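You operate a simulated robot arm through the tools that you are given. There is no shell and no other tool. Be economical: measure what you need, move in short steps, check, and stop when the job is done.

Carry out the task below with a simulated robot arm. There is one attempt and no reset: what you move stays moved.

## Task
Unplug the controller on the yellow cable and move it to the teal bin.
Fine: loosen the teal collar before you pull the yellow plug; stand the plug in the holder by the steel block; open the purple latch; leave collar and latch open.

The check looks at the end state, three seconds after you hand in, the way a careful person would. Anything else that was tipped, shoved, dropped, spilled or broken makes it a failure.

## Robot
A 6-joint arm with a two-finger gripper, fixed in place. Base frame: the origin is at the foot of the arm, x ahead of it, y to its left, z up; the work surface is at about z = 0.8. Lengths are in m, angles in degrees, forces in N, time in s.
Its first joint turns from -166.0 to 166.0 degrees. Payload 2.45 kg.
The tool frame sits at the grasp point between the pads (the TCP): z along the fingers, y along the line on which they close. The tips reach 0.02 m beyond it. Largest opening 0.14 m; the body of the gripper starts 0.168 m behind the TCP.
Orientation is told as [roll, pitch, yaw] about the base's x, y, z axes, in that order, counted from this pose: with the fingers straight down and closing along the base's y, the tool's x points along the base's -x, its y along +y and its z along -z.

## Interface
- The arm moves only by the tool move_arm. Its argument "series" is a list of rows, each a list of 7 numbers: the turn, a rotation vector about the tool's x, y, z in degrees, then the shift along the tool's x, y, z in m, then the gripper command, from -1 (fully open) to 1 (shut), values between in proportion. In form: [[rx, ry, rz, x, y, z, fingers], ...]. A call has 1 to 12 rows; each row shifts and turns the commanded pose from where the row before left it, along the tool's axes as they then stand. A row lasts 0.2 s, in which the tool goes at most 0.05 m and 8.6 degrees; a call with a longer step from one row to the next is refused whole, and so is a gripper value outside its range. A pose out of reach is approached as far as the arm can. The call stops where the force on the tool passes 90 N (or 10 N more than at its start, if that is more) or the arm is blocked; 0.2 s more then pass. Each finger travels about 0.045 m/s and halts on what it meets, pressing with about 34 N; the grip force reading is that of the motor and also rises with nothing between the fingers. The clock runs only during rows and for 0.2 s after the last one: add rows that do not move to give the fingers time. The reply holds the time, the measured pose of the TCP, the force on the tool along the base axes, the opening and the grip force, in the units named above and with some noise, with the torque about the TCP (base axes, N m) and any sound that the robot's microphone picked up, and new pictures: "pictures" is both (left out), scene, wrist or none.
- Cameras (640 x 400 px; columns grow to the right, rows downward): "scene" is fixed at [0.2207, -0.6515, 1.5589]; the picture's right is [0.96, -0.28, 0.00], its down [-0.13, -0.44, -0.89] and it looks along [0.25, 0.86, -0.46] (base axes); focal length 356 px, centre (320, 200). "wrist" rides on the gripper at [0.078, 0.011, -0.209] in the tool frame; the picture's right is [-0.14, 0.99, 0.00], its down [-0.92, -0.13, -0.37] and it looks along [-0.37, -0.05, 0.93] (tool axes); focal length 280 px, centre (320, 200). There is no depth. A picture from a camera that has moved, and an enlarged one, comes with that camera's place and axes in the base frame and with its lens.
- zoom(camera, box): a new picture of the part [left, top, right, bottom] of that camera's present view, enlarged. No time passes.
- sign_off(): hands the job in; it is judged then, once.

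Work in short steps. Places have to be worked out from the pictures, the camera data and where the tool is seen: move nearer, look again, correct. Check each grasp and each placing, and mend what went wrong. You have 120 turns and 200 pictures in all, those below and enlarged ones among them. Open the gripper and draw the arm clear of the work before you hand the job in, unless the task says otherwise; then end with one line.

The tools are called as name(argument=value, ...) on one line, values as JSON. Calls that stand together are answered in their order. move_arm: Moves the arm, as the interface text tells. Its arguments: {"type":"object","properties":{"series":{"type":"array"},"pictures":{"type":"string","enum":["both","scene","wrist","none"]}},"required":["series"]} The other tools are called the same way: zoom (camera, box) takes an enlarged picture of a part of a camera's view; sign_off () hands the job in.

At the start:

```text
time_s: 0.0
tcp_pos: [0.4388, 0.5411, 1.1486]
tool_rot: [-0.1, 0.0, -0.1]
contact_force: [0.1, -0.3, -0.4]
torque: [-0.01, -0.02, 0.03]
grip_width: 0.1402
finger_force: 0.0
```

scene: 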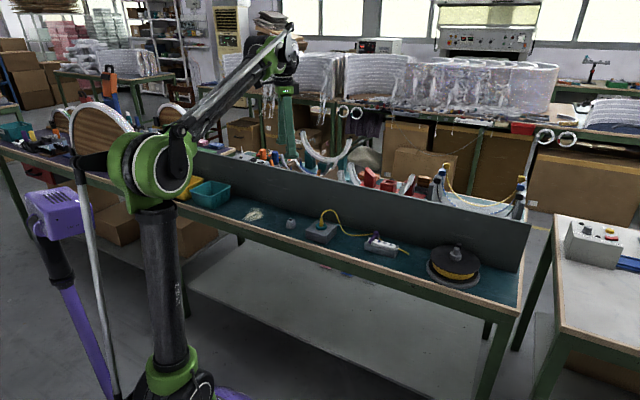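
wrist: 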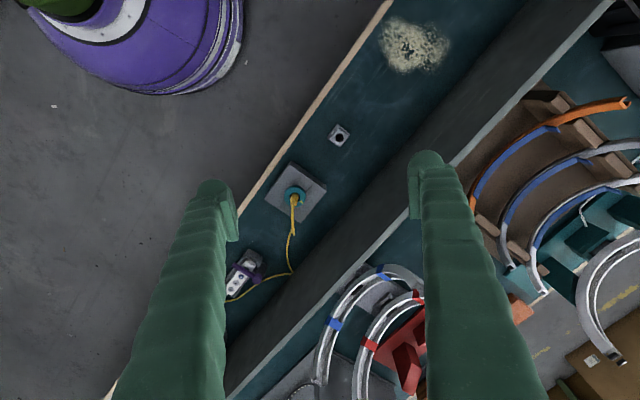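

I start by enlarging the work area in both views to identify the parts.

zoom(camera="scene", box=[160, 160, 500, 300])

zoom(camera="wrist", box=[220, 100, 380, 310])

```text
1.88 times, centred on (330, 230) of scene
camera zoom: at [0.2207, -0.6515, 1.5589], right [0.96, -0.28, 0.0], down [-0.13, -0.44, -0.89], along [0.25, 0.86, -0.46], focal length 670 px, centre (301, 144)
```

zoom: 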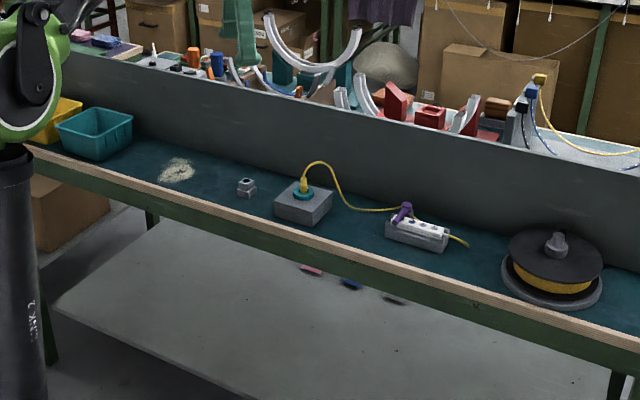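

```text
1.90 times, centred on (300, 205) of wrist
camera zoom: at [0.361, 0.5521, 1.3563], right [0.14, 0.99, 0.0], down [0.92, -0.13, 0.37], along [0.37, -0.05, -0.93], focal length 534 px, centre (358, 190)
```

zoom: 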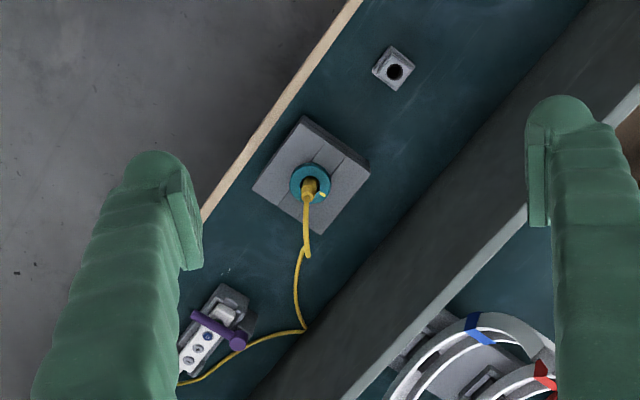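

The steel block with teal collar is near (0.55, 0.48), the holder near (0.45, 0.58), and the controller with the purple latch near (0.71, 0.34). The table runs at about -45°. I turn the tool to line up with the table and hover above the block.

move_arm(series=[[0, 0, -7.5, 0, 0, 0, -1], [0, 0, -7.5, 0, 0, 0, -1], [0, 0, -7.5, 0, 0, 0, -1], [0, 0, -7.5, 0, 0, 0, -1], [0, 0, -7.5, 0, 0, 0, -1], [0, 0, -7.5, 0, 0, 0, -1], [0, 0, 0, -0.011, -0.04, 0.025, -1], [0, 0, 0, -0.011, -0.04, 0.025, -1], [0, 0, 0, -0.011, -0.04, 0.025, -1]])

```text
time_s: 2.0
tcp_pos: [0.548, 0.4792, 1.0696]
tool_rot: [0.0, 0.1, 45.1]
contact_force: [-1.2, -0.6, 0.2]
torque: [-0.01, -0.08, 0.01]
grip_width: 0.1399
finger_force: 0.0
camera wrist: at [0.4849, 0.4312, 1.2774], right [-0.6, 0.8, 0.0], down [0.74, 0.56, 0.37], along [0.29, 0.22, -0.93], focal length 280 px, centre (320, 200)
```

scene: 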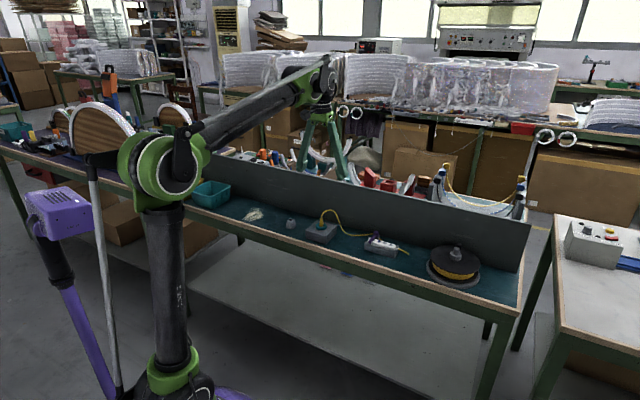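
wrist: 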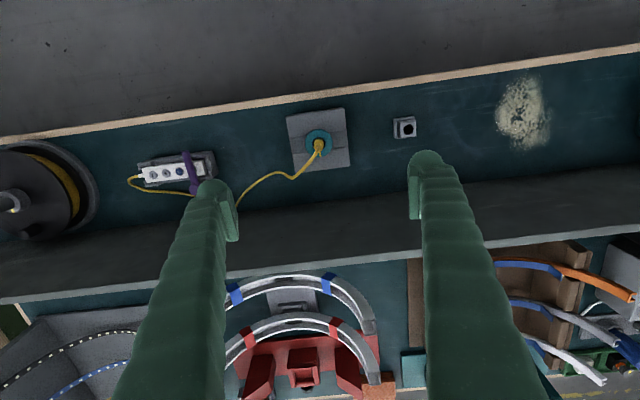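

Good view of everything; I zoom in on the block, holder and controller details.

zoom(camera="wrist", box=[270, 90, 430, 190])

zoom(camera="wrist", box=[110, 120, 250, 220])

zoom(camera="scene", box=[280, 200, 420, 270])

zoom(camera="scene", box=[170, 170, 310, 250])

```text
4.00 times, centred on (350, 140) of wrist
camera zoom: at [0.4849, 0.4312, 1.2774], right [-0.6, 0.8, 0.0], down [0.74, 0.56, 0.37], along [0.29, 0.22, -0.93], focal length 1122 px, centre (200, 440)
```

zoom: 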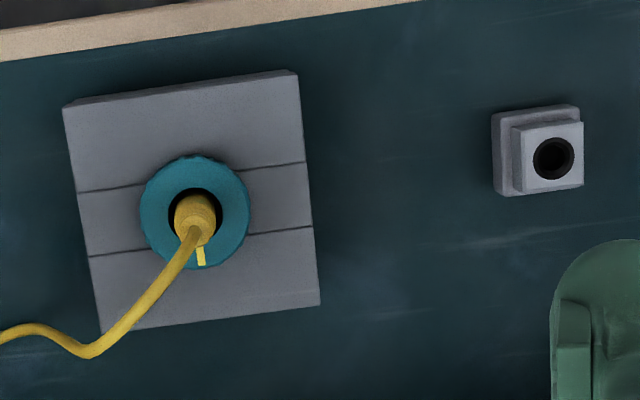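

```text
4.00 times, centred on (180, 170) of wrist
camera zoom: at [0.4849, 0.4312, 1.2774], right [-0.6, 0.8, 0.0], down [0.74, 0.56, 0.37], along [0.29, 0.22, -0.93], focal length 1122 px, centre (880, 320)
```

zoom: 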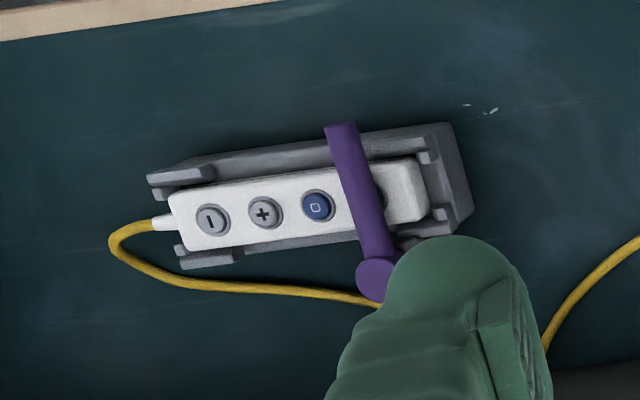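

```text
4.57 times, centred on (350, 235) of scene
camera zoom: at [0.2207, -0.6515, 1.5589], right [0.96, -0.28, 0.0], down [-0.13, -0.44, -0.89], along [0.25, 0.86, -0.46], focal length 1628 px, centre (183, 40)
```

zoom: 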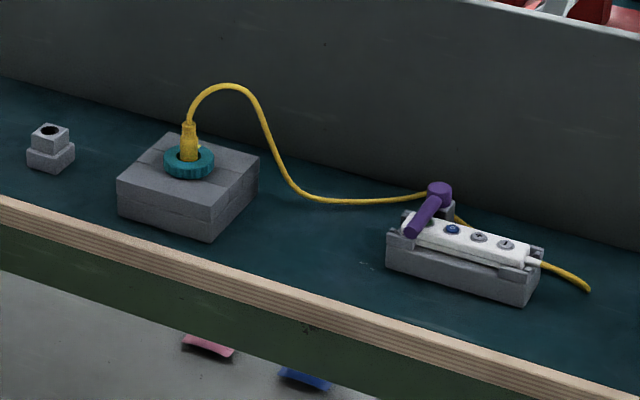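

```text
4.57 times, centred on (240, 210) of scene
camera zoom: at [0.2207, -0.6515, 1.5589], right [0.96, -0.28, 0.0], down [-0.13, -0.44, -0.89], along [0.25, 0.86, -0.46], focal length 1628 px, centre (686, 154)
```

zoom: 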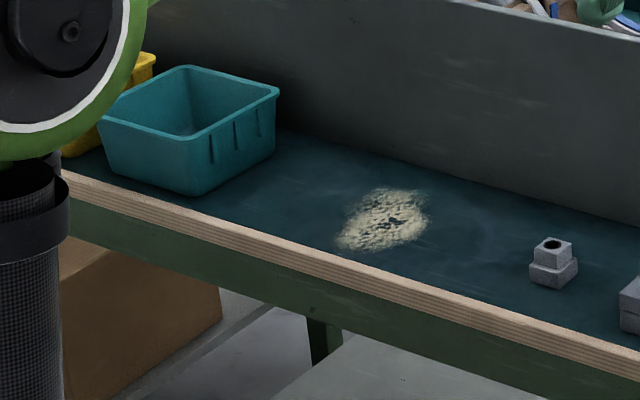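

The collar (Ø≈40 mm) sits around z≈0.84 with the plug standing out of it and the cable leaving towards +x. I turn the tool to yaw -45 so the fingers clear the cable, allowing a counter-clockwise sweep, and go lower.

move_arm(series=[[0, 0, 7.5, 0, 0, 0, -1], [0, 0, 7.5, 0, 0, 0, -1], [0, 0, 7.5, 0, 0, 0, -1], [0, 0, 7.5, 0, 0, 0, -1], [0, 0, 7.5, 0, 0, 0, -1], [0, 0, 7.5, 0, 0, 0, -1], [0, 0, 7.5, 0, 0, 0, -1], [0, 0, 7.5, 0, 0, 0, -1], [0, 0, 7.5, 0, 0, 0, -1], [0, 0, 7.5, 0, 0, 0, -1], [0, 0, 7.5, 0, 0, 0.04, -1], [0, 0, 7.5, 0.001, -0.003, 0.04, -1]], pictures="wrist")

```text
time_s: 4.6
tcp_pos: [0.5453, 0.4807, 0.9933]
tool_rot: [0.0, 0.0, -45.0]
contact_force: [-0.6, 0.9, 0.2]
torque: [0.01, -0.05, 0.01]
grip_width: 0.1401
finger_force: 0.1
camera wrist: at [0.4972, 0.5421, 1.2013], right [0.8, 0.6, 0.0], down [0.56, -0.74, 0.37], along [0.22, -0.29, -0.93], focal length 280 px, centre (320, 200)
```

wrist: 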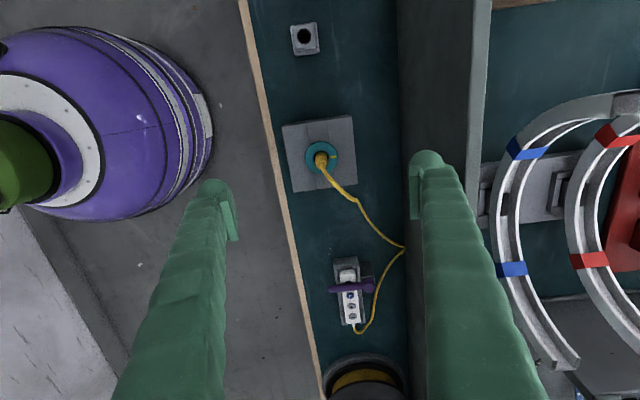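

Collar centre estimate (0.546, 0.479). I narrow the fingers to 8 cm to clear the wall panel and lower to z≈0.91.

move_arm(series=[[0, 0, 0, 0, 0, 0, -0.15], [0, 0, 0, 0, 0, 0, -0.15], [0, 0, 0, 0, 0, 0, -0.15], [0, 0, 0, 0, 0, 0.04, -0.15], [0, 0, 0, 0, 0, 0.04, -0.15]], pictures="both")

zoom(camera="wrist", box=[240, 100, 400, 200])

zoom(camera="scene", box=[280, 190, 380, 250])

```text
time_s: 5.8
tcp_pos: [0.5442, 0.4806, 0.9097]
tool_rot: [-0.1, 0.1, -45.0]
contact_force: [-0.9, 0.0, 0.5]
torque: [0.0, -0.01, -0.03]
grip_width: 0.0805
finger_force: 0.1
camera wrist: at [0.4963, 0.5437, 1.1174], right [0.8, 0.6, 0.0], down [0.56, -0.74, 0.37], along [0.22, -0.29, -0.93], focal length 280 px, centre (320, 200)
```

scene: 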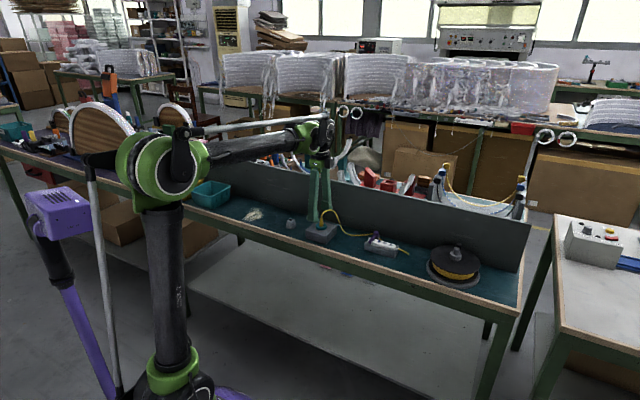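
wrist: 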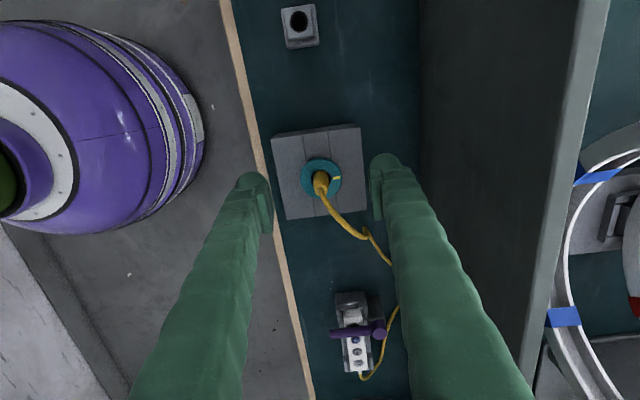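

```text
4.00 times, centred on (320, 150) of wrist
camera zoom: at [0.4963, 0.5437, 1.1174], right [0.8, 0.6, 0.0], down [0.56, -0.74, 0.37], along [0.22, -0.29, -0.93], focal length 1122 px, centre (320, 400)
```

zoom: 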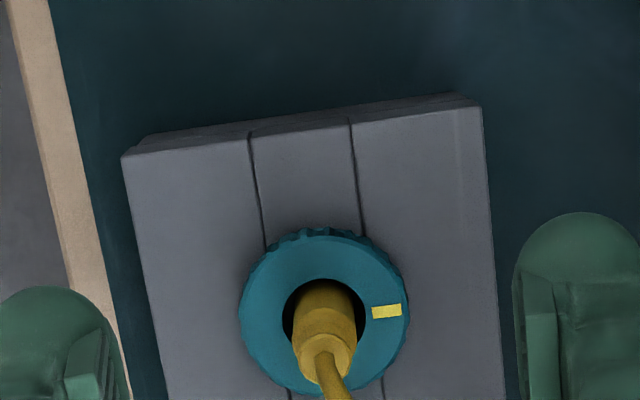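

```text
6.40 times, centred on (330, 220) of scene
camera zoom: at [0.2207, -0.6515, 1.5589], right [0.96, -0.28, 0.0], down [-0.13, -0.44, -0.89], along [0.25, 0.86, -0.46], focal length 2279 px, centre (256, 72)
```

zoom: 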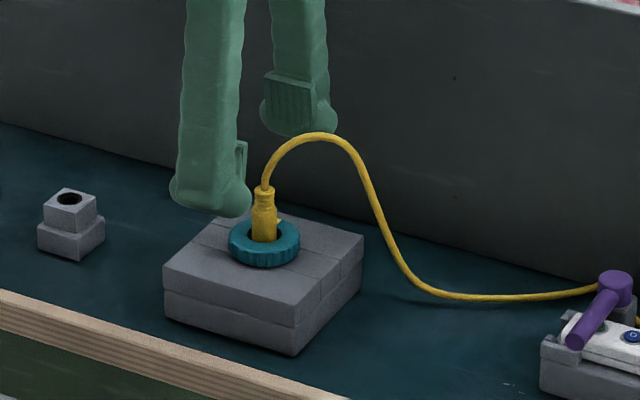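

Refined collar centre (0.548, 0.478). I shift ~4 mm and lower to z≈0.865, then check height against the collar.

move_arm(series=[[0, 0, 0, -0.005, 0.0005, 0.02, -0.15], [0, 0, 0, 0, 0, 0.025, -0.15]], pictures="wrist")

zoom(camera="scene", box=[280, 190, 380, 250])

zoom(camera="wrist", box=[240, 110, 400, 210])

```text
time_s: 6.4
tcp_pos: [0.5469, 0.4761, 0.8654]
tool_rot: [-0.2, 0.0, -45.0]
contact_force: [0.8, 0.0, -0.1]
torque: [0.02, 0.01, 0.01]
grip_width: 0.0806
finger_force: 0.2
camera wrist: at [0.4994, 0.5387, 1.074], right [0.8, 0.6, 0.0], down [0.56, -0.74, 0.37], along [0.22, -0.29, -0.93], focal length 280 px, centre (320, 200)
```

wrist: 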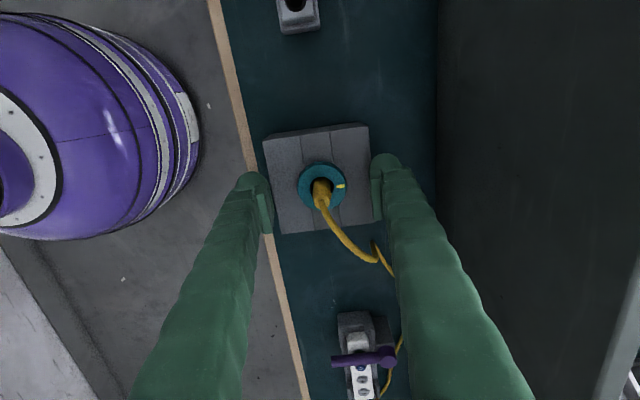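

```text
6.40 times, centred on (330, 220) of scene
camera zoom: at [0.2207, -0.6515, 1.5589], right [0.96, -0.28, 0.0], down [-0.13, -0.44, -0.89], along [0.25, 0.86, -0.46], focal length 2279 px, centre (256, 72)
```

zoom: 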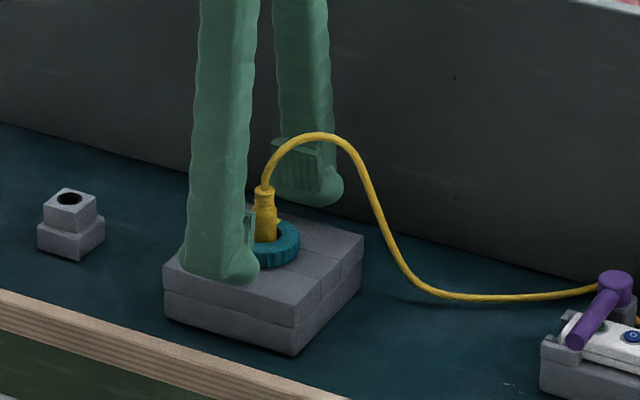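

```text
4.00 times, centred on (320, 160) of wrist
camera zoom: at [0.4994, 0.5387, 1.074], right [0.8, 0.6, 0.0], down [0.56, -0.74, 0.37], along [0.22, -0.29, -0.93], focal length 1122 px, centre (320, 360)
```

zoom: 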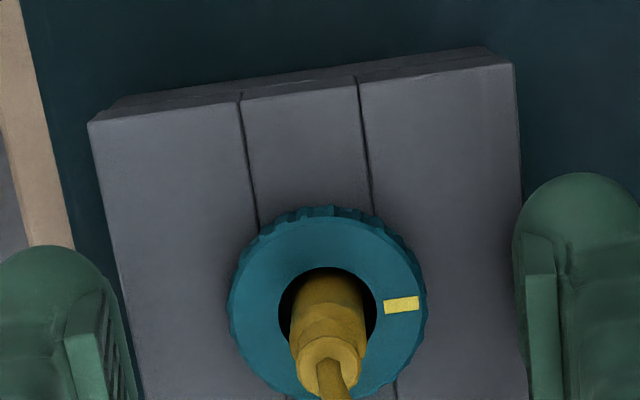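

The tool is centred over the collar; tips at z≈0.845. I lower in 3 mm steps, watching for contact with the block.

move_arm(series=[[0, 0, 0, -0.001, 0.001, 0.003, -0.15], [0, 0, 0, 0, 0, 0.003, -0.15]], pictures="none")

zoom(camera="scene", box=[295, 210, 355, 250])

```text
time_s: 7.0
tcp_pos: [0.5492, 0.4763, 0.8605]
tool_rot: [0.0, 0.1, -45.0]
contact_force: [-0.4, -0.4, 0.2]
torque: [0.01, 0.05, -0.04]
grip_width: 0.0804
finger_force: 0.1
```

```text
10.00 times, centred on (325, 230) of scene
camera zoom: at [0.2207, -0.6515, 1.5589], right [0.96, -0.28, 0.0], down [-0.13, -0.44, -0.89], along [0.25, 0.86, -0.46], focal length 3561 px, centre (270, -100)
```

zoom: 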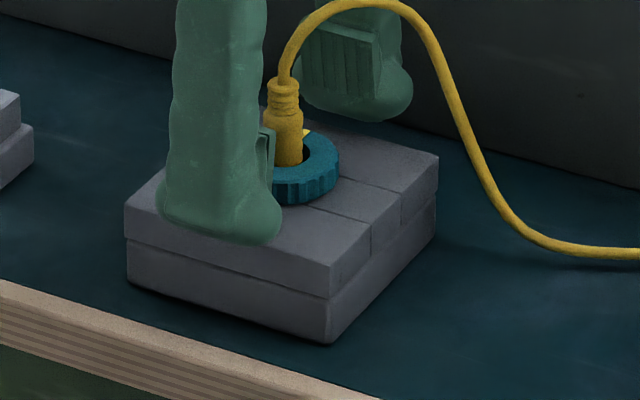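

No contact yet; block top is ≈0.833 and collar is ≈10 mm high. I lower 4 mm more.

move_arm(series=[[0, 0, 0, 0, 0, 0.002, -0.15], [0, 0, 0, 0, 0, 0.002, -0.15]], pictures="none")

zoom(camera="scene", box=[295, 210, 355, 250])

```text
time_s: 7.6
tcp_pos: [0.5506, 0.4751, 0.857]
tool_rot: [0.0, 0.0, -44.9]
contact_force: [0.0, 0.0, -0.4]
torque: [0.04, 0.01, 0.0]
grip_width: 0.0805
finger_force: 0.1
```

```text
10.00 times, centred on (325, 230) of scene
camera zoom: at [0.2207, -0.6515, 1.5589], right [0.96, -0.28, 0.0], down [-0.13, -0.44, -0.89], along [0.25, 0.86, -0.46], focal length 3561 px, centre (270, -100)
```

zoom: 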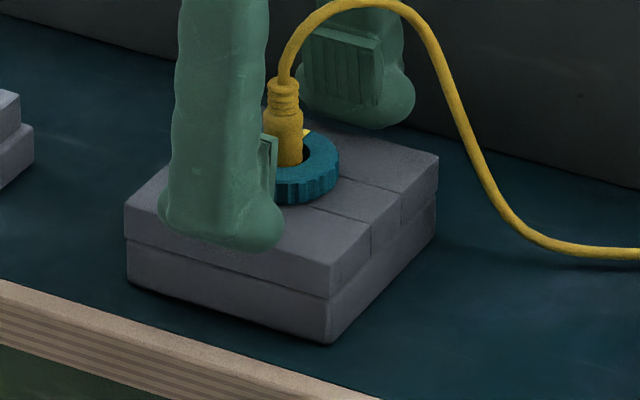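

Close on the collar.

move_arm(series=[[0, 0, 0, 0, 0, 0, 1], [0, 0, 0, 0, 0, 0, 1], [0, 0, 0, 0, 0, 0, 1], [0, 0, 0, 0, 0, 0, 1]], pictures="wrist")

zoom(camera="scene", box=[295, 210, 355, 250])

zoom(camera="wrist", box=[240, 130, 400, 230])

```text
time_s: 8.6
tcp_pos: [0.5506, 0.4748, 0.8586]
tool_rot: [0.1, 0.0, -44.9]
contact_force: [2.8, 2.3, 13.9]
torque: [-0.06, 0.02, -0.06]
grip_width: 0.0402
finger_force: 37.5
camera wrist: at [0.5025, 0.5376, 1.0664], right [0.8, 0.6, 0.0], down [0.56, -0.74, 0.37], along [0.22, -0.29, -0.93], focal length 280 px, centre (320, 200)
```

wrist: 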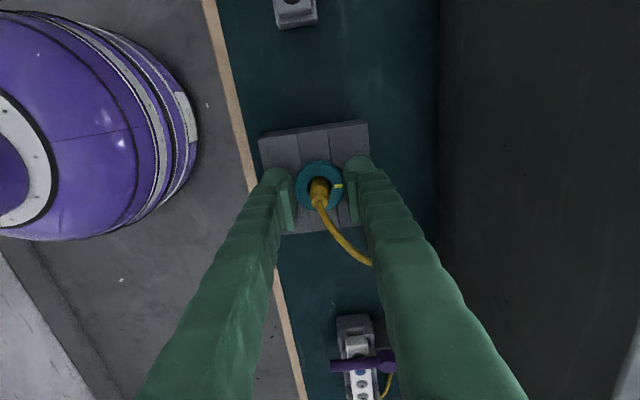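

```text
10.00 times, centred on (325, 230) of scene
camera zoom: at [0.2207, -0.6515, 1.5589], right [0.96, -0.28, 0.0], down [-0.13, -0.44, -0.89], along [0.25, 0.86, -0.46], focal length 3561 px, centre (270, -100)
```

zoom: 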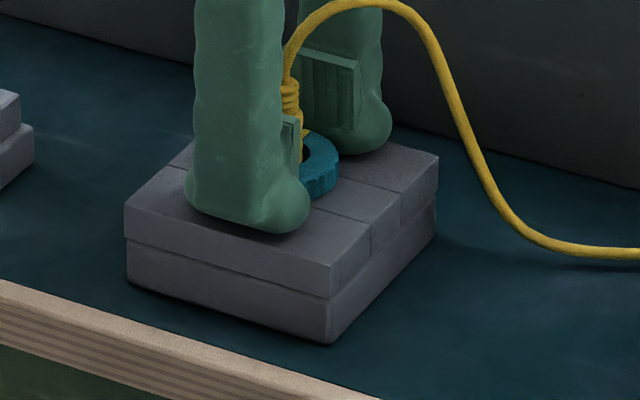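

```text
4.00 times, centred on (320, 180) of wrist
camera zoom: at [0.5025, 0.5376, 1.0664], right [0.8, 0.6, 0.0], down [0.56, -0.74, 0.37], along [0.22, -0.29, -0.93], focal length 1122 px, centre (320, 280)
```

zoom: 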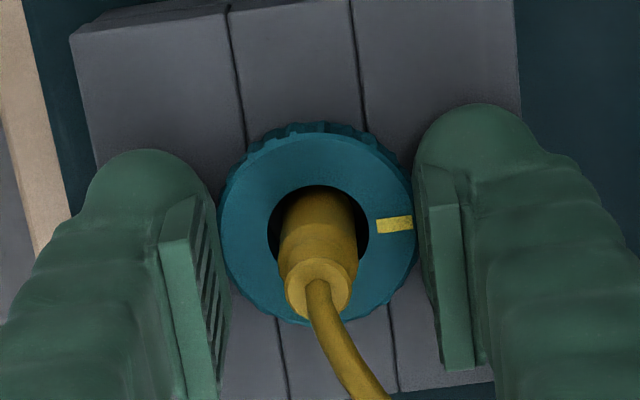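

Gripped at 40 mm, but with ~14 N upward force (tips on the block) and ~2.5 mm off-centre. I open slightly, recentre, raise 1.5 mm and regrip.

move_arm(series=[[0, 0, 0, 0, 0, 0, 0.3], [0, 0, 0, 0.0027, 0, -0.001, 0.3], [0, 0, 0, 0, 0, 0, 1], [0, 0, 0, 0, 0, 0, 1], [0, 0, 0, 0, 0, 0, 1]], pictures="none")

zoom(camera="wrist", box=[240, 130, 400, 230])

```text
time_s: 9.8
tcp_pos: [0.5475, 0.4769, 0.8592]
tool_rot: [0.1, 0.0, -45.1]
contact_force: [3.6, 3.4, -3.6]
torque: [0.07, -0.04, 0.05]
grip_width: 0.0401
finger_force: 44.8
```

```text
4.00 times, centred on (320, 180) of wrist
camera zoom: at [0.5006, 0.5398, 1.067], right [0.8, 0.6, 0.0], down [0.56, -0.74, 0.37], along [0.22, -0.29, -0.93], focal length 1122 px, centre (320, 280)
```

zoom: 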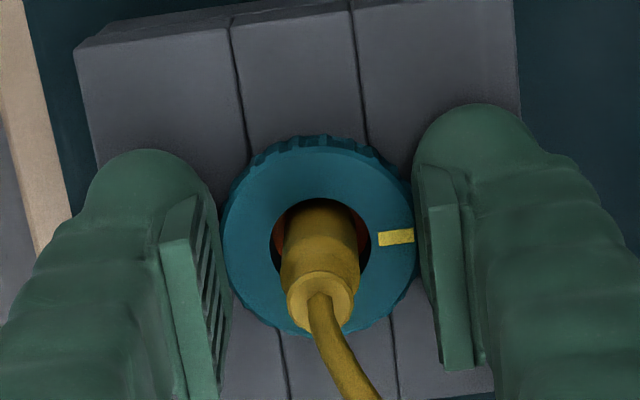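

Now well centred. I turn counter-clockwise (tool rz negative) by 24° and check torque and mark.

move_arm(series=[[0, 0, -6, 0, 0, 0, 1], [0, 0, -6, 0, 0, 0, 1], [0, 0, -6, 0, 0, 0, 1], [0, 0, -6, 0, 0, 0, 1]], pictures="none")

zoom(camera="wrist", box=[240, 130, 400, 230])

```text
time_s: 10.8
tcp_pos: [0.5477, 0.4777, 0.8597]
tool_rot: [0.0, -0.1, -20.8]
contact_force: [1.4, 0.5, 3.8]
torque: [-0.02, -0.09, 0.02]
grip_width: 0.04
finger_force: 44.5
```

```text
4.00 times, centred on (320, 180) of wrist
camera zoom: at [0.4791, 0.5149, 1.0675], right [0.48, 0.88, 0.0], down [0.81, -0.45, 0.37], along [0.32, -0.18, -0.93], focal length 1122 px, centre (320, 280)
```

zoom: 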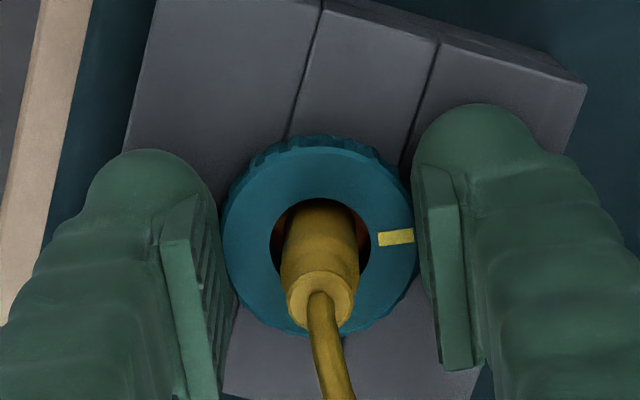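

The collar turns with the fingers (mark stays by the pad). I continue another 54°.

move_arm(series=[[0, 0, -6, 0, 0, 0, 1], [0, 0, -6, 0, 0, 0, 1], [0, 0, -6, 0, 0, 0, 1], [0, 0, -6, 0, 0, 0, 1], [0, 0, -6, 0, 0, 0, 1], [0, 0, -6, 0, 0, 0, 1], [0, 0, -6, 0, 0, 0, 1], [0, 0, -6, 0, 0, 0, 1], [0, 0, -6, 0, 0, 0, 1]], pictures="wrist")

zoom(camera="wrist", box=[240, 130, 400, 230])

zoom(camera="scene", box=[295, 200, 355, 250])

```text
time_s: 12.8
tcp_pos: [0.5479, 0.4776, 0.8604]
tool_rot: [-0.1, -0.1, 33.0]
contact_force: [15.1, 4.3, 26.6]
torque: [0.03, -0.24, -0.07]
grip_width: 0.0398
finger_force: 45.4
camera wrist: at [0.4761, 0.443, 1.0675], right [-0.42, 0.91, 0.0], down [0.84, 0.39, 0.37], along [0.33, 0.16, -0.93], focal length 280 px, centre (320, 200)
```

wrist: 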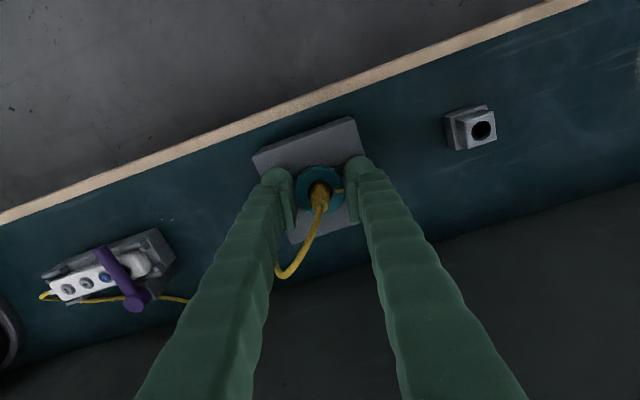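

```text
4.00 times, centred on (320, 180) of wrist
camera zoom: at [0.4761, 0.443, 1.0675], right [-0.42, 0.91, 0.0], down [0.84, 0.39, 0.37], along [0.33, 0.16, -0.93], focal length 1122 px, centre (320, 280)
```

zoom: 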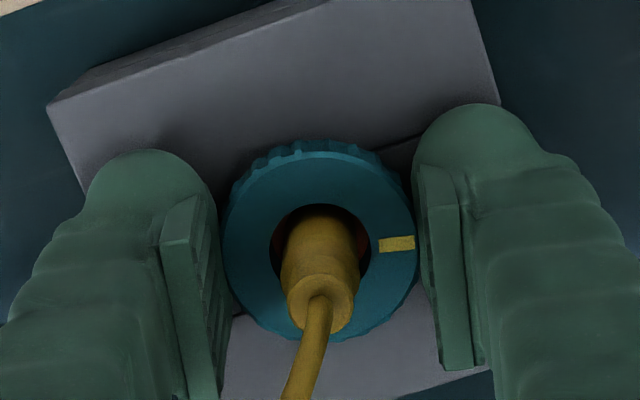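

```text
8.00 times, centred on (325, 225) of scene
camera zoom: at [0.2207, -0.6515, 1.5589], right [0.96, -0.28, 0.0], down [-0.13, -0.44, -0.89], along [0.25, 0.86, -0.46], focal length 2849 px, centre (280, 0)
```

zoom: 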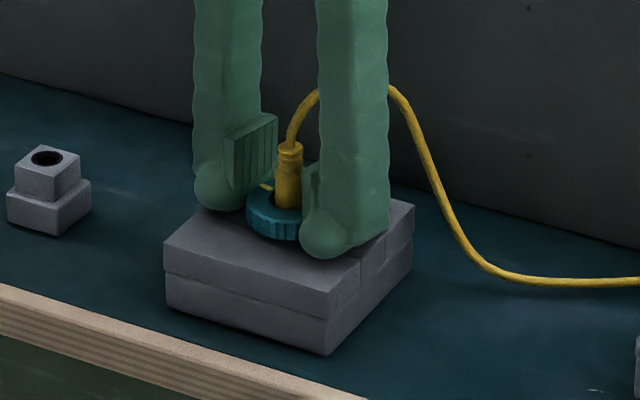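

The collar appears to rise on a thread (26 N up force). I relieve 1.5 mm upward and turn another 12°.

move_arm(series=[[0, 0, 0, 0, 0, -0.0015, 1], [0, 0, -6, 0, 0, 0, 1], [0, 0, -6, 0, 0, 0, 1]], pictures="none")

```text
time_s: 13.6
tcp_pos: [0.5478, 0.4774, 0.8598]
tool_rot: [0.0, 0.0, 45.0]
contact_force: [3.5, -3.5, 0.0]
torque: [-0.07, 0.0, -0.04]
grip_width: 0.0397
finger_force: 44.4
```

Turned ~90° in total with no end stop felt. I open and swing back to yaw -45 to look at the collar and regrip.

move_arm(series=[[0, 0, 0, 0, 0, 0, -0.1], [0, 0, 0, 0, 0, 0, -0.1], [0, 0, 0, 0, 0, 0, -0.1]], pictures="none")

zoom(camera="wrist", box=[240, 130, 400, 230])

zoom(camera="scene", box=[295, 200, 355, 250])

```text
time_s: 14.4
tcp_pos: [0.5481, 0.4769, 0.8613]
tool_rot: [0.1, 0.1, 45.0]
contact_force: [-0.1, -0.1, -0.8]
torque: [0.04, -0.01, 0.0]
grip_width: 0.0768
finger_force: 0.0
```

```text
4.00 times, centred on (320, 180) of wrist
camera zoom: at [0.485, 0.4293, 1.0687], right [-0.6, 0.8, 0.0], down [0.74, 0.56, 0.37], along [0.29, 0.22, -0.93], focal length 1122 px, centre (320, 280)
```

zoom: 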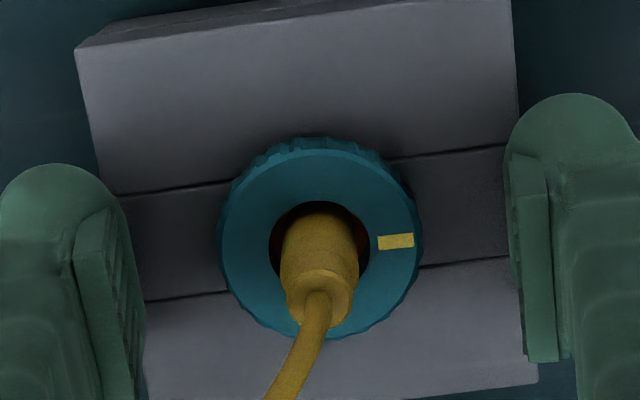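

```text
8.00 times, centred on (325, 225) of scene
camera zoom: at [0.2207, -0.6515, 1.5589], right [0.96, -0.28, 0.0], down [-0.13, -0.44, -0.89], along [0.25, 0.86, -0.46], focal length 2849 px, centre (280, 0)
```

zoom: 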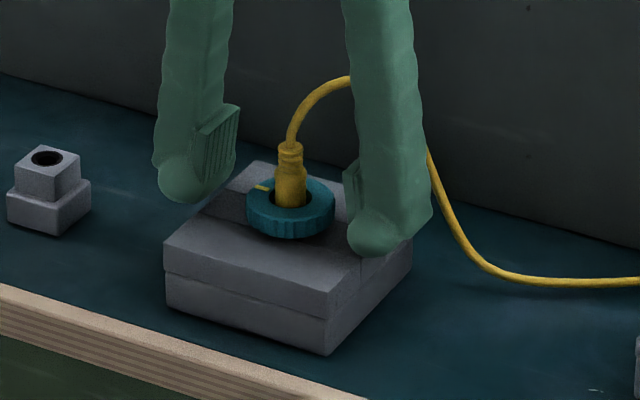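

The mark has moved 90°, no markings of an end. I swing back and turn another 90° to see if there's an end stop.

move_arm(series=[[0, 0, 7.5, 0, 0, 0, -0.1], [0, 0, 7.5, 0, 0, 0, -0.1], [0, 0, 7.5, 0, 0, 0, -0.1], [0, 0, 7.5, 0, 0, 0, -0.1], [0, 0, 7.5, 0, 0, 0, -0.1], [0, 0, 7.5, 0, 0, 0, -0.1], [0, 0, 7.5, 0, 0, 0, -0.1], [0, 0, 7.5, 0, 0, 0, -0.1], [0, 0, 7.5, 0, 0, 0, -0.1], [0, 0, 7.5, 0, 0, 0, -0.1], [0, 0, 7.5, 0, 0, 0, -0.1], [0, 0, 7.5, 0, 0, 0, -0.1]], pictures="none")

move_arm(series=[[0, 0, 0, 0, 0, 0, 1], [0, 0, 0, 0, 0, 0, 1], [0, 0, 0, 0, 0, 0, 1], [0, 0, 0, 0, 0, 0, 1], [0, 0, -5, 0, 0, 0, 1], [0, 0, -5, 0, 0, 0, 1], [0, 0, -5, 0, 0, 0, 1], [0, 0, -5, 0, 0, 0, 1]], pictures="none")

zoom(camera="wrist", box=[240, 130, 400, 230])

```text
time_s: 17.0
tcp_pos: [0.5468, 0.4767, 0.8616]
tool_rot: [-0.1, 0.0, -45.1]
contact_force: [1.0, -0.6, 1.3]
torque: [-0.03, 0.02, 0.03]
grip_width: 0.077
finger_force: 0.1
```

```text
time_s: 18.8
tcp_pos: [0.5483, 0.4768, 0.8606]
tool_rot: [0.2, 0.1, -24.8]
contact_force: [9.4, 9.5, 25.4]
torque: [0.1, -0.01, -0.01]
grip_width: 0.0398
finger_force: 44.7
```

```text
4.00 times, centred on (320, 180) of wrist
camera zoom: at [0.4817, 0.5195, 1.0689], right [0.54, 0.84, 0.0], down [0.78, -0.5, 0.37], along [0.31, -0.2, -0.93], focal length 1122 px, centre (320, 280)
```

zoom: 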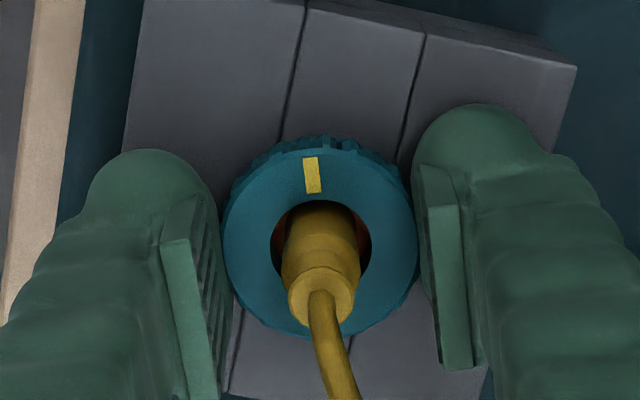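

Collar continues turning (110° total) with some lift force. I follow it upward 1.5 mm while turning 40° more.

move_arm(series=[[0, 0, -5, 0, 0, -0.0007, 1], [0, 0, -5, 0, 0, -0.0007, 1], [0, 0, -5, 0, 0, 0, 1], [0, 0, -5, 0, 0, 0, 1], [0, 0, -5, 0, 0, 0, 1], [0, 0, -5, 0, 0, 0, 1], [0, 0, -5, 0, 0, 0, 1], [0, 0, -5, 0, 0, 0, 1]], pictures="none")

zoom(camera="wrist", box=[240, 130, 400, 230])

zoom(camera="scene", box=[295, 200, 355, 250])

```text
time_s: 20.6
tcp_pos: [0.5478, 0.4771, 0.8611]
tool_rot: [0.0, 0.0, 15.1]
contact_force: [-0.2, 4.6, -3.5]
torque: [-0.01, 0.03, -0.3]
grip_width: 0.0398
finger_force: 45.1
```

```text
4.00 times, centred on (320, 180) of wrist
camera zoom: at [0.4699, 0.4671, 1.07], right [-0.12, 0.99, 0.0], down [0.92, 0.12, 0.37], along [0.37, 0.05, -0.93], focal length 1122 px, centre (320, 280)
```

zoom: 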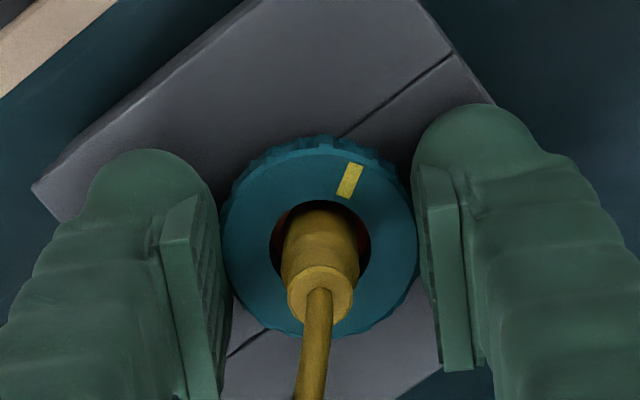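

```text
8.00 times, centred on (325, 225) of scene
camera zoom: at [0.2207, -0.6515, 1.5589], right [0.96, -0.28, 0.0], down [-0.13, -0.44, -0.89], along [0.25, 0.86, -0.46], focal length 2849 px, centre (280, 0)
```

zoom: 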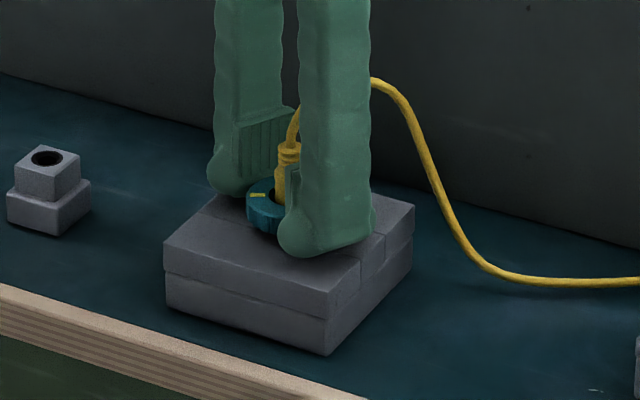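

The mark slipped relative to the fingers and torque rose: the collar hit its end stop after ~125° — it is fully loose. I release, rise 8 mm, and grip the plug body (z≈0.848–0.878) above the collar.

move_arm(series=[[0, 0, 0, 0, 0, 0, 0.1], [0, 0, 0, 0, 0, 0, 0.1], [0, 0, 0, 0, 0, -0.004, 0.1], [0, 0, 0, 0, 0, -0.004, 0.1], [0, 0, 0, 0, 0, 0, 0.1]], pictures="none")

zoom(camera="wrist", box=[240, 130, 400, 230])

zoom(camera="scene", box=[295, 200, 355, 250])

```text
time_s: 21.8
tcp_pos: [0.5479, 0.4783, 0.8704]
tool_rot: [0.0, 0.0, 15.0]
contact_force: [-0.2, 0.5, 0.8]
torque: [0.0, -0.02, -0.02]
grip_width: 0.0627
finger_force: 0.2
```

```text
4.00 times, centred on (320, 180) of wrist
camera zoom: at [0.4699, 0.4674, 1.0778], right [-0.12, 0.99, 0.0], down [0.92, 0.11, 0.37], along [0.37, 0.05, -0.93], focal length 1122 px, centre (320, 280)
```

zoom: 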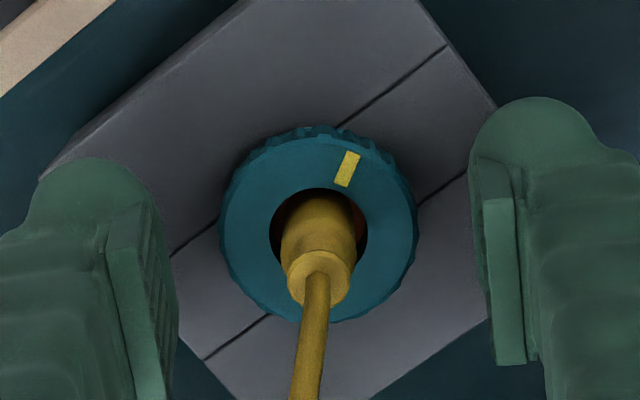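

```text
8.00 times, centred on (325, 225) of scene
camera zoom: at [0.2207, -0.6515, 1.5589], right [0.96, -0.28, 0.0], down [-0.13, -0.44, -0.89], along [0.25, 0.86, -0.46], focal length 2849 px, centre (280, 0)
```

zoom: 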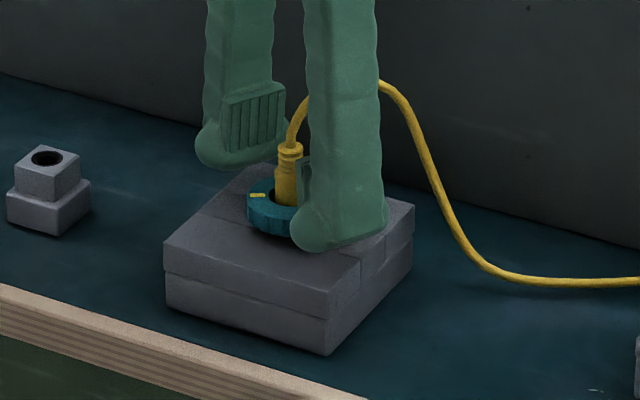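

Plug is centred between the pads with tips just above the collar. Close on the plug.

move_arm(series=[[0, 0, 0, 0, 0, 0, 1], [0, 0, 0, 0, 0, 0, 1], [0, 0, 0, 0, 0, 0, 1], [0, 0, 0, 0, 0, 0, 1]], pictures="none")

zoom(camera="wrist", box=[240, 130, 400, 230])

```text
time_s: 22.8
tcp_pos: [0.5461, 0.4758, 0.8732]
tool_rot: [0.1, -0.2, 15.0]
contact_force: [3.8, 4.6, 86.7]
torque: [-0.09, -0.06, -0.17]
grip_width: 0.014
finger_force: 29.9
```

```text
4.00 times, centred on (320, 180) of wrist
camera zoom: at [0.4683, 0.4662, 1.0804], right [-0.12, 0.99, 0.0], down [0.92, 0.11, 0.37], along [0.37, 0.05, -0.93], focal length 1122 px, centre (320, 280)
```

zoom: 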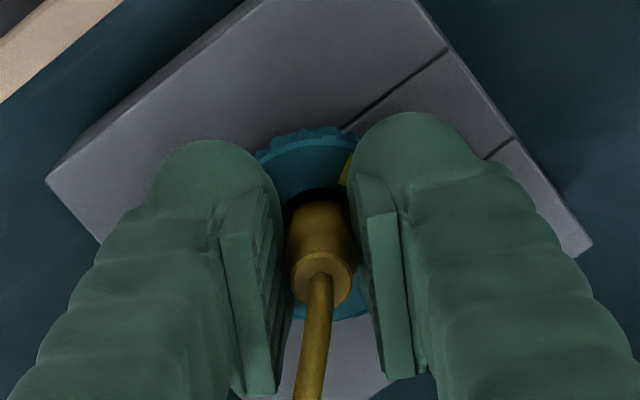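

The closing tips press on the collar (87 N). I open, raise 6 mm and regrip higher.

move_arm(series=[[0, 0, 0, 0, 0, -0.003, 0.7], [0, 0, 0, 0, 0, -0.003, 0.6], [0, 0, 0, 0, 0, 0, 0.6], [0, 0, 0, 0, 0, 0, 1], [0, 0, 0, 0, 0, 0, 1], [0, 0, 0, 0, 0, 0, 1]], pictures="none")

zoom(camera="wrist", box=[240, 130, 400, 230])

zoom(camera="scene", box=[295, 200, 355, 250])

```text
time_s: 24.2
tcp_pos: [0.5483, 0.4762, 0.8753]
tool_rot: [0.0, 0.0, 15.0]
contact_force: [0.8, 0.1, 2.8]
torque: [-0.03, -0.01, 0.0]
grip_width: 0.0114
finger_force: 33.7
```

```text
4.00 times, centred on (320, 180) of wrist
camera zoom: at [0.4693, 0.4676, 1.0838], right [-0.12, 0.99, 0.0], down [0.92, 0.11, 0.37], along [0.37, 0.05, -0.93], focal length 1122 px, centre (320, 280)
```

zoom: 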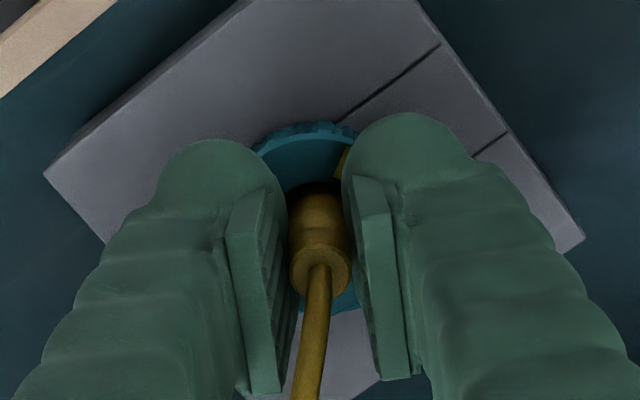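

```text
8.00 times, centred on (325, 225) of scene
camera zoom: at [0.2207, -0.6515, 1.5589], right [0.96, -0.28, 0.0], down [-0.13, -0.44, -0.89], along [0.25, 0.86, -0.46], focal length 2849 px, centre (280, 0)
```

zoom: 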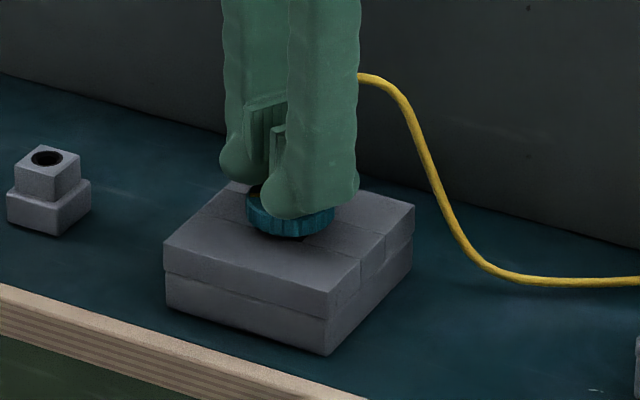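

Grip looks clean (2.8 N residual). I pull up gently 10 mm and check.

move_arm(series=[[0, 0, 0, 0, 0, -0.005, 1], [0, 0, 0, 0, 0, -0.005, 1], [0, 0, 0, 0, 0, 0, 1]], pictures="none")

zoom(camera="wrist", box=[240, 130, 400, 230])

zoom(camera="scene", box=[295, 200, 355, 250])

```text
time_s: 25.0
tcp_pos: [0.548, 0.4775, 0.8854]
tool_rot: [-0.1, -0.1, 15.1]
contact_force: [0.6, 0.1, -0.3]
torque: [0.01, 0.0, 0.01]
grip_width: 0.0112
finger_force: 33.9
```

```text
4.00 times, centred on (320, 180) of wrist
camera zoom: at [0.4698, 0.4673, 1.0938], right [-0.12, 0.99, 0.0], down [0.92, 0.11, 0.37], along [0.37, 0.05, -0.93], focal length 1122 px, centre (320, 280)
```

zoom: 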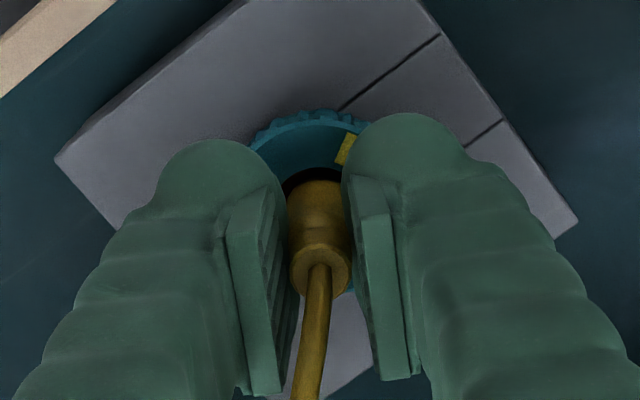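

```text
8.00 times, centred on (325, 225) of scene
camera zoom: at [0.2207, -0.6515, 1.5589], right [0.96, -0.28, 0.0], down [-0.13, -0.44, -0.89], along [0.25, 0.86, -0.46], focal length 2849 px, centre (280, 0)
```

zoom: 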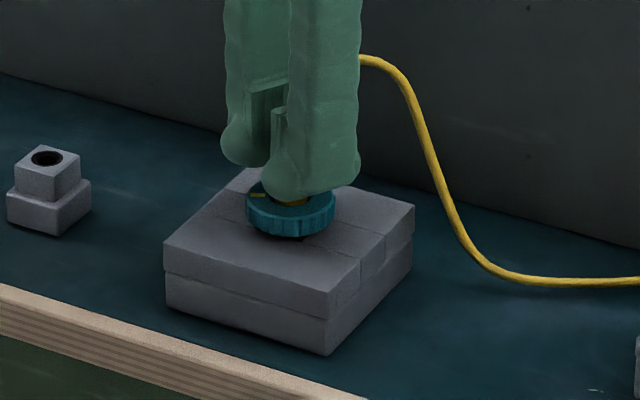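

The plug rises with the gripper with no resistance. Continue up 60 mm and look.

move_arm(series=[[0, 0, 0, 0, 0, -0.015, 1], [0, 0, 0, 0, 0, -0.015, 1], [0, 0, 0, 0, 0, -0.015, 1], [0, 0, 0, 0, 0, -0.015, 1], [0, 0, 0, 0, 0, 0, 1]], pictures="scene")

zoom(camera="scene", box=[275, 180, 415, 260])

zoom(camera="wrist", box=[220, 40, 540, 240])

```text
time_s: 26.2
tcp_pos: [0.5502, 0.476, 0.9454]
tool_rot: [0.0, 0.0, 15.0]
contact_force: [0.2, 0.4, 0.7]
torque: [-0.02, 0.03, 0.0]
grip_width: 0.011
finger_force: 34.0
```

scene: 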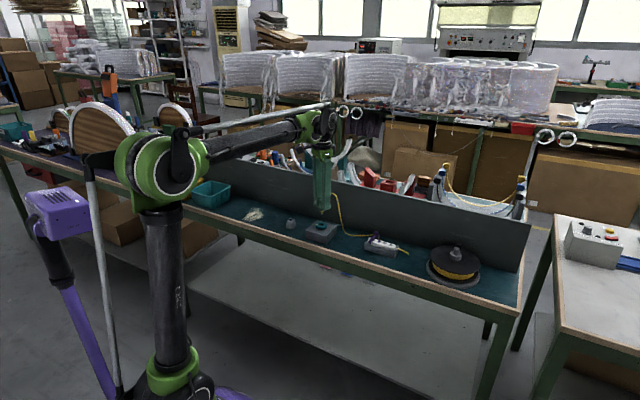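

```text
4.57 times, centred on (345, 220) of scene
camera zoom: at [0.2207, -0.6515, 1.5589], right [0.96, -0.28, 0.0], down [-0.13, -0.44, -0.89], along [0.25, 0.86, -0.46], focal length 1628 px, centre (206, 109)
```

zoom: 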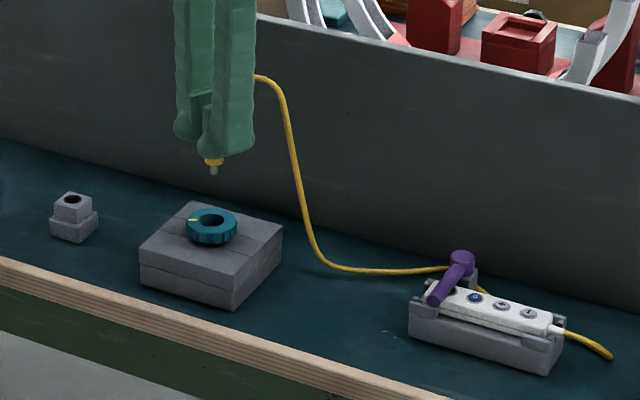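

```text
2.00 times, centred on (380, 140) of wrist
camera zoom: at [0.4713, 0.4665, 1.1535], right [-0.12, 0.99, 0.0], down [0.92, 0.11, 0.37], along [0.37, 0.05, -0.93], focal length 561 px, centre (200, 320)
```

zoom: 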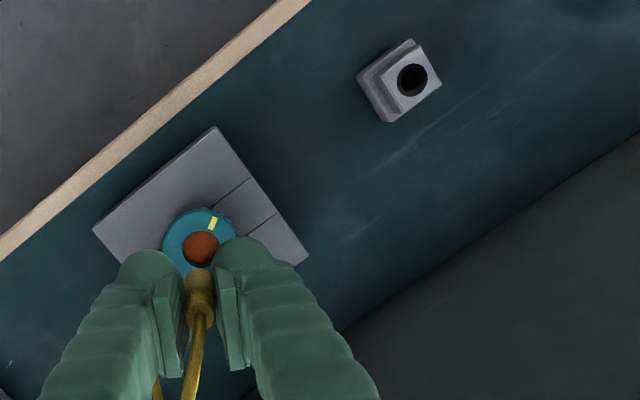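

The plug is free and held; a pin sticks out ~2 cm below the tips. The holder hole is at about (0.451, 0.577, top 0.83). I carry the plug above it slowly, watching for cable pull.

move_arm(series=[[0, 0, 0, 0.0115, 0.0205, 0, 1], [0, 0, 0, 0.0115, 0.0205, 0, 1], [0, 0, 0, 0.0115, 0.0205, 0, 1], [0, 0, 0, 0.0115, 0.0205, 0, 1], [0, 0, 0, 0.0115, 0.0205, 0, 1], [0, 0, 0, 0.0115, 0.0205, 0, 1], [0, 0, 0, 0, 0, 0, 1]], pictures="wrist")

zoom(camera="scene", box=[275, 180, 415, 260])

zoom(camera="wrist", box=[240, 100, 400, 200])

```text
time_s: 27.8
tcp_pos: [0.4496, 0.5802, 0.9476]
tool_rot: [0.1, 0.0, 15.0]
contact_force: [0.9, -0.7, -0.4]
torque: [0.04, 0.0, -0.03]
grip_width: 0.0115
finger_force: 33.8
camera wrist: at [0.3719, 0.5699, 1.1558], right [-0.12, 0.99, 0.0], down [0.92, 0.11, 0.37], along [0.37, 0.05, -0.93], focal length 280 px, centre (320, 200)
```

wrist: 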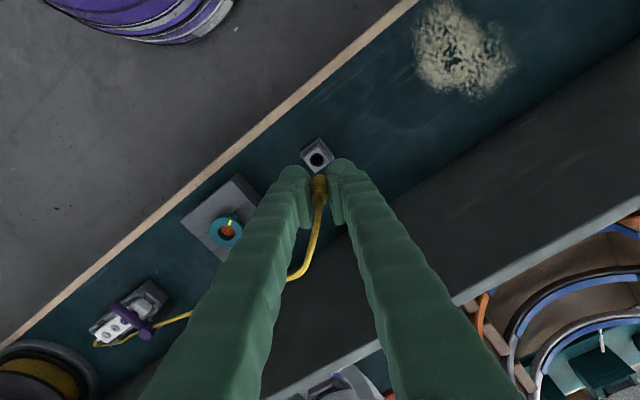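

```text
4.57 times, centred on (345, 220) of scene
camera zoom: at [0.2207, -0.6515, 1.5589], right [0.96, -0.28, 0.0], down [-0.13, -0.44, -0.89], along [0.25, 0.86, -0.46], focal length 1628 px, centre (206, 109)
```

zoom: 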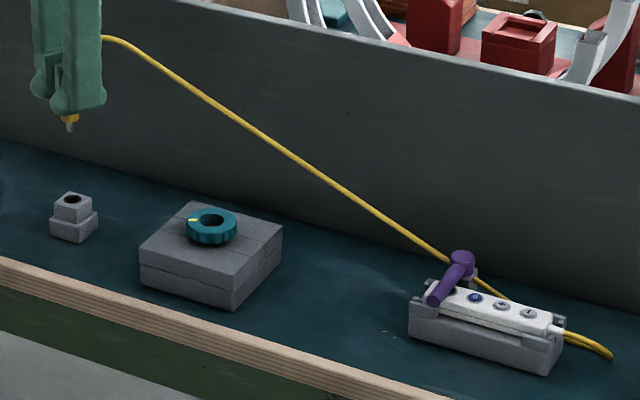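

```text
4.00 times, centred on (320, 150) of wrist
camera zoom: at [0.3719, 0.5699, 1.1558], right [-0.12, 0.99, 0.0], down [0.92, 0.11, 0.37], along [0.37, 0.05, -0.93], focal length 1122 px, centre (320, 400)
```

zoom: 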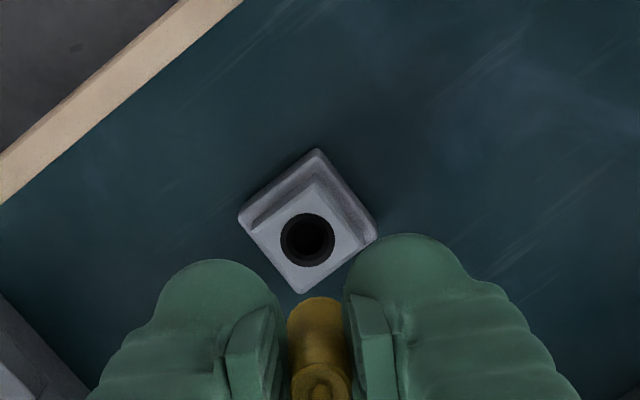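

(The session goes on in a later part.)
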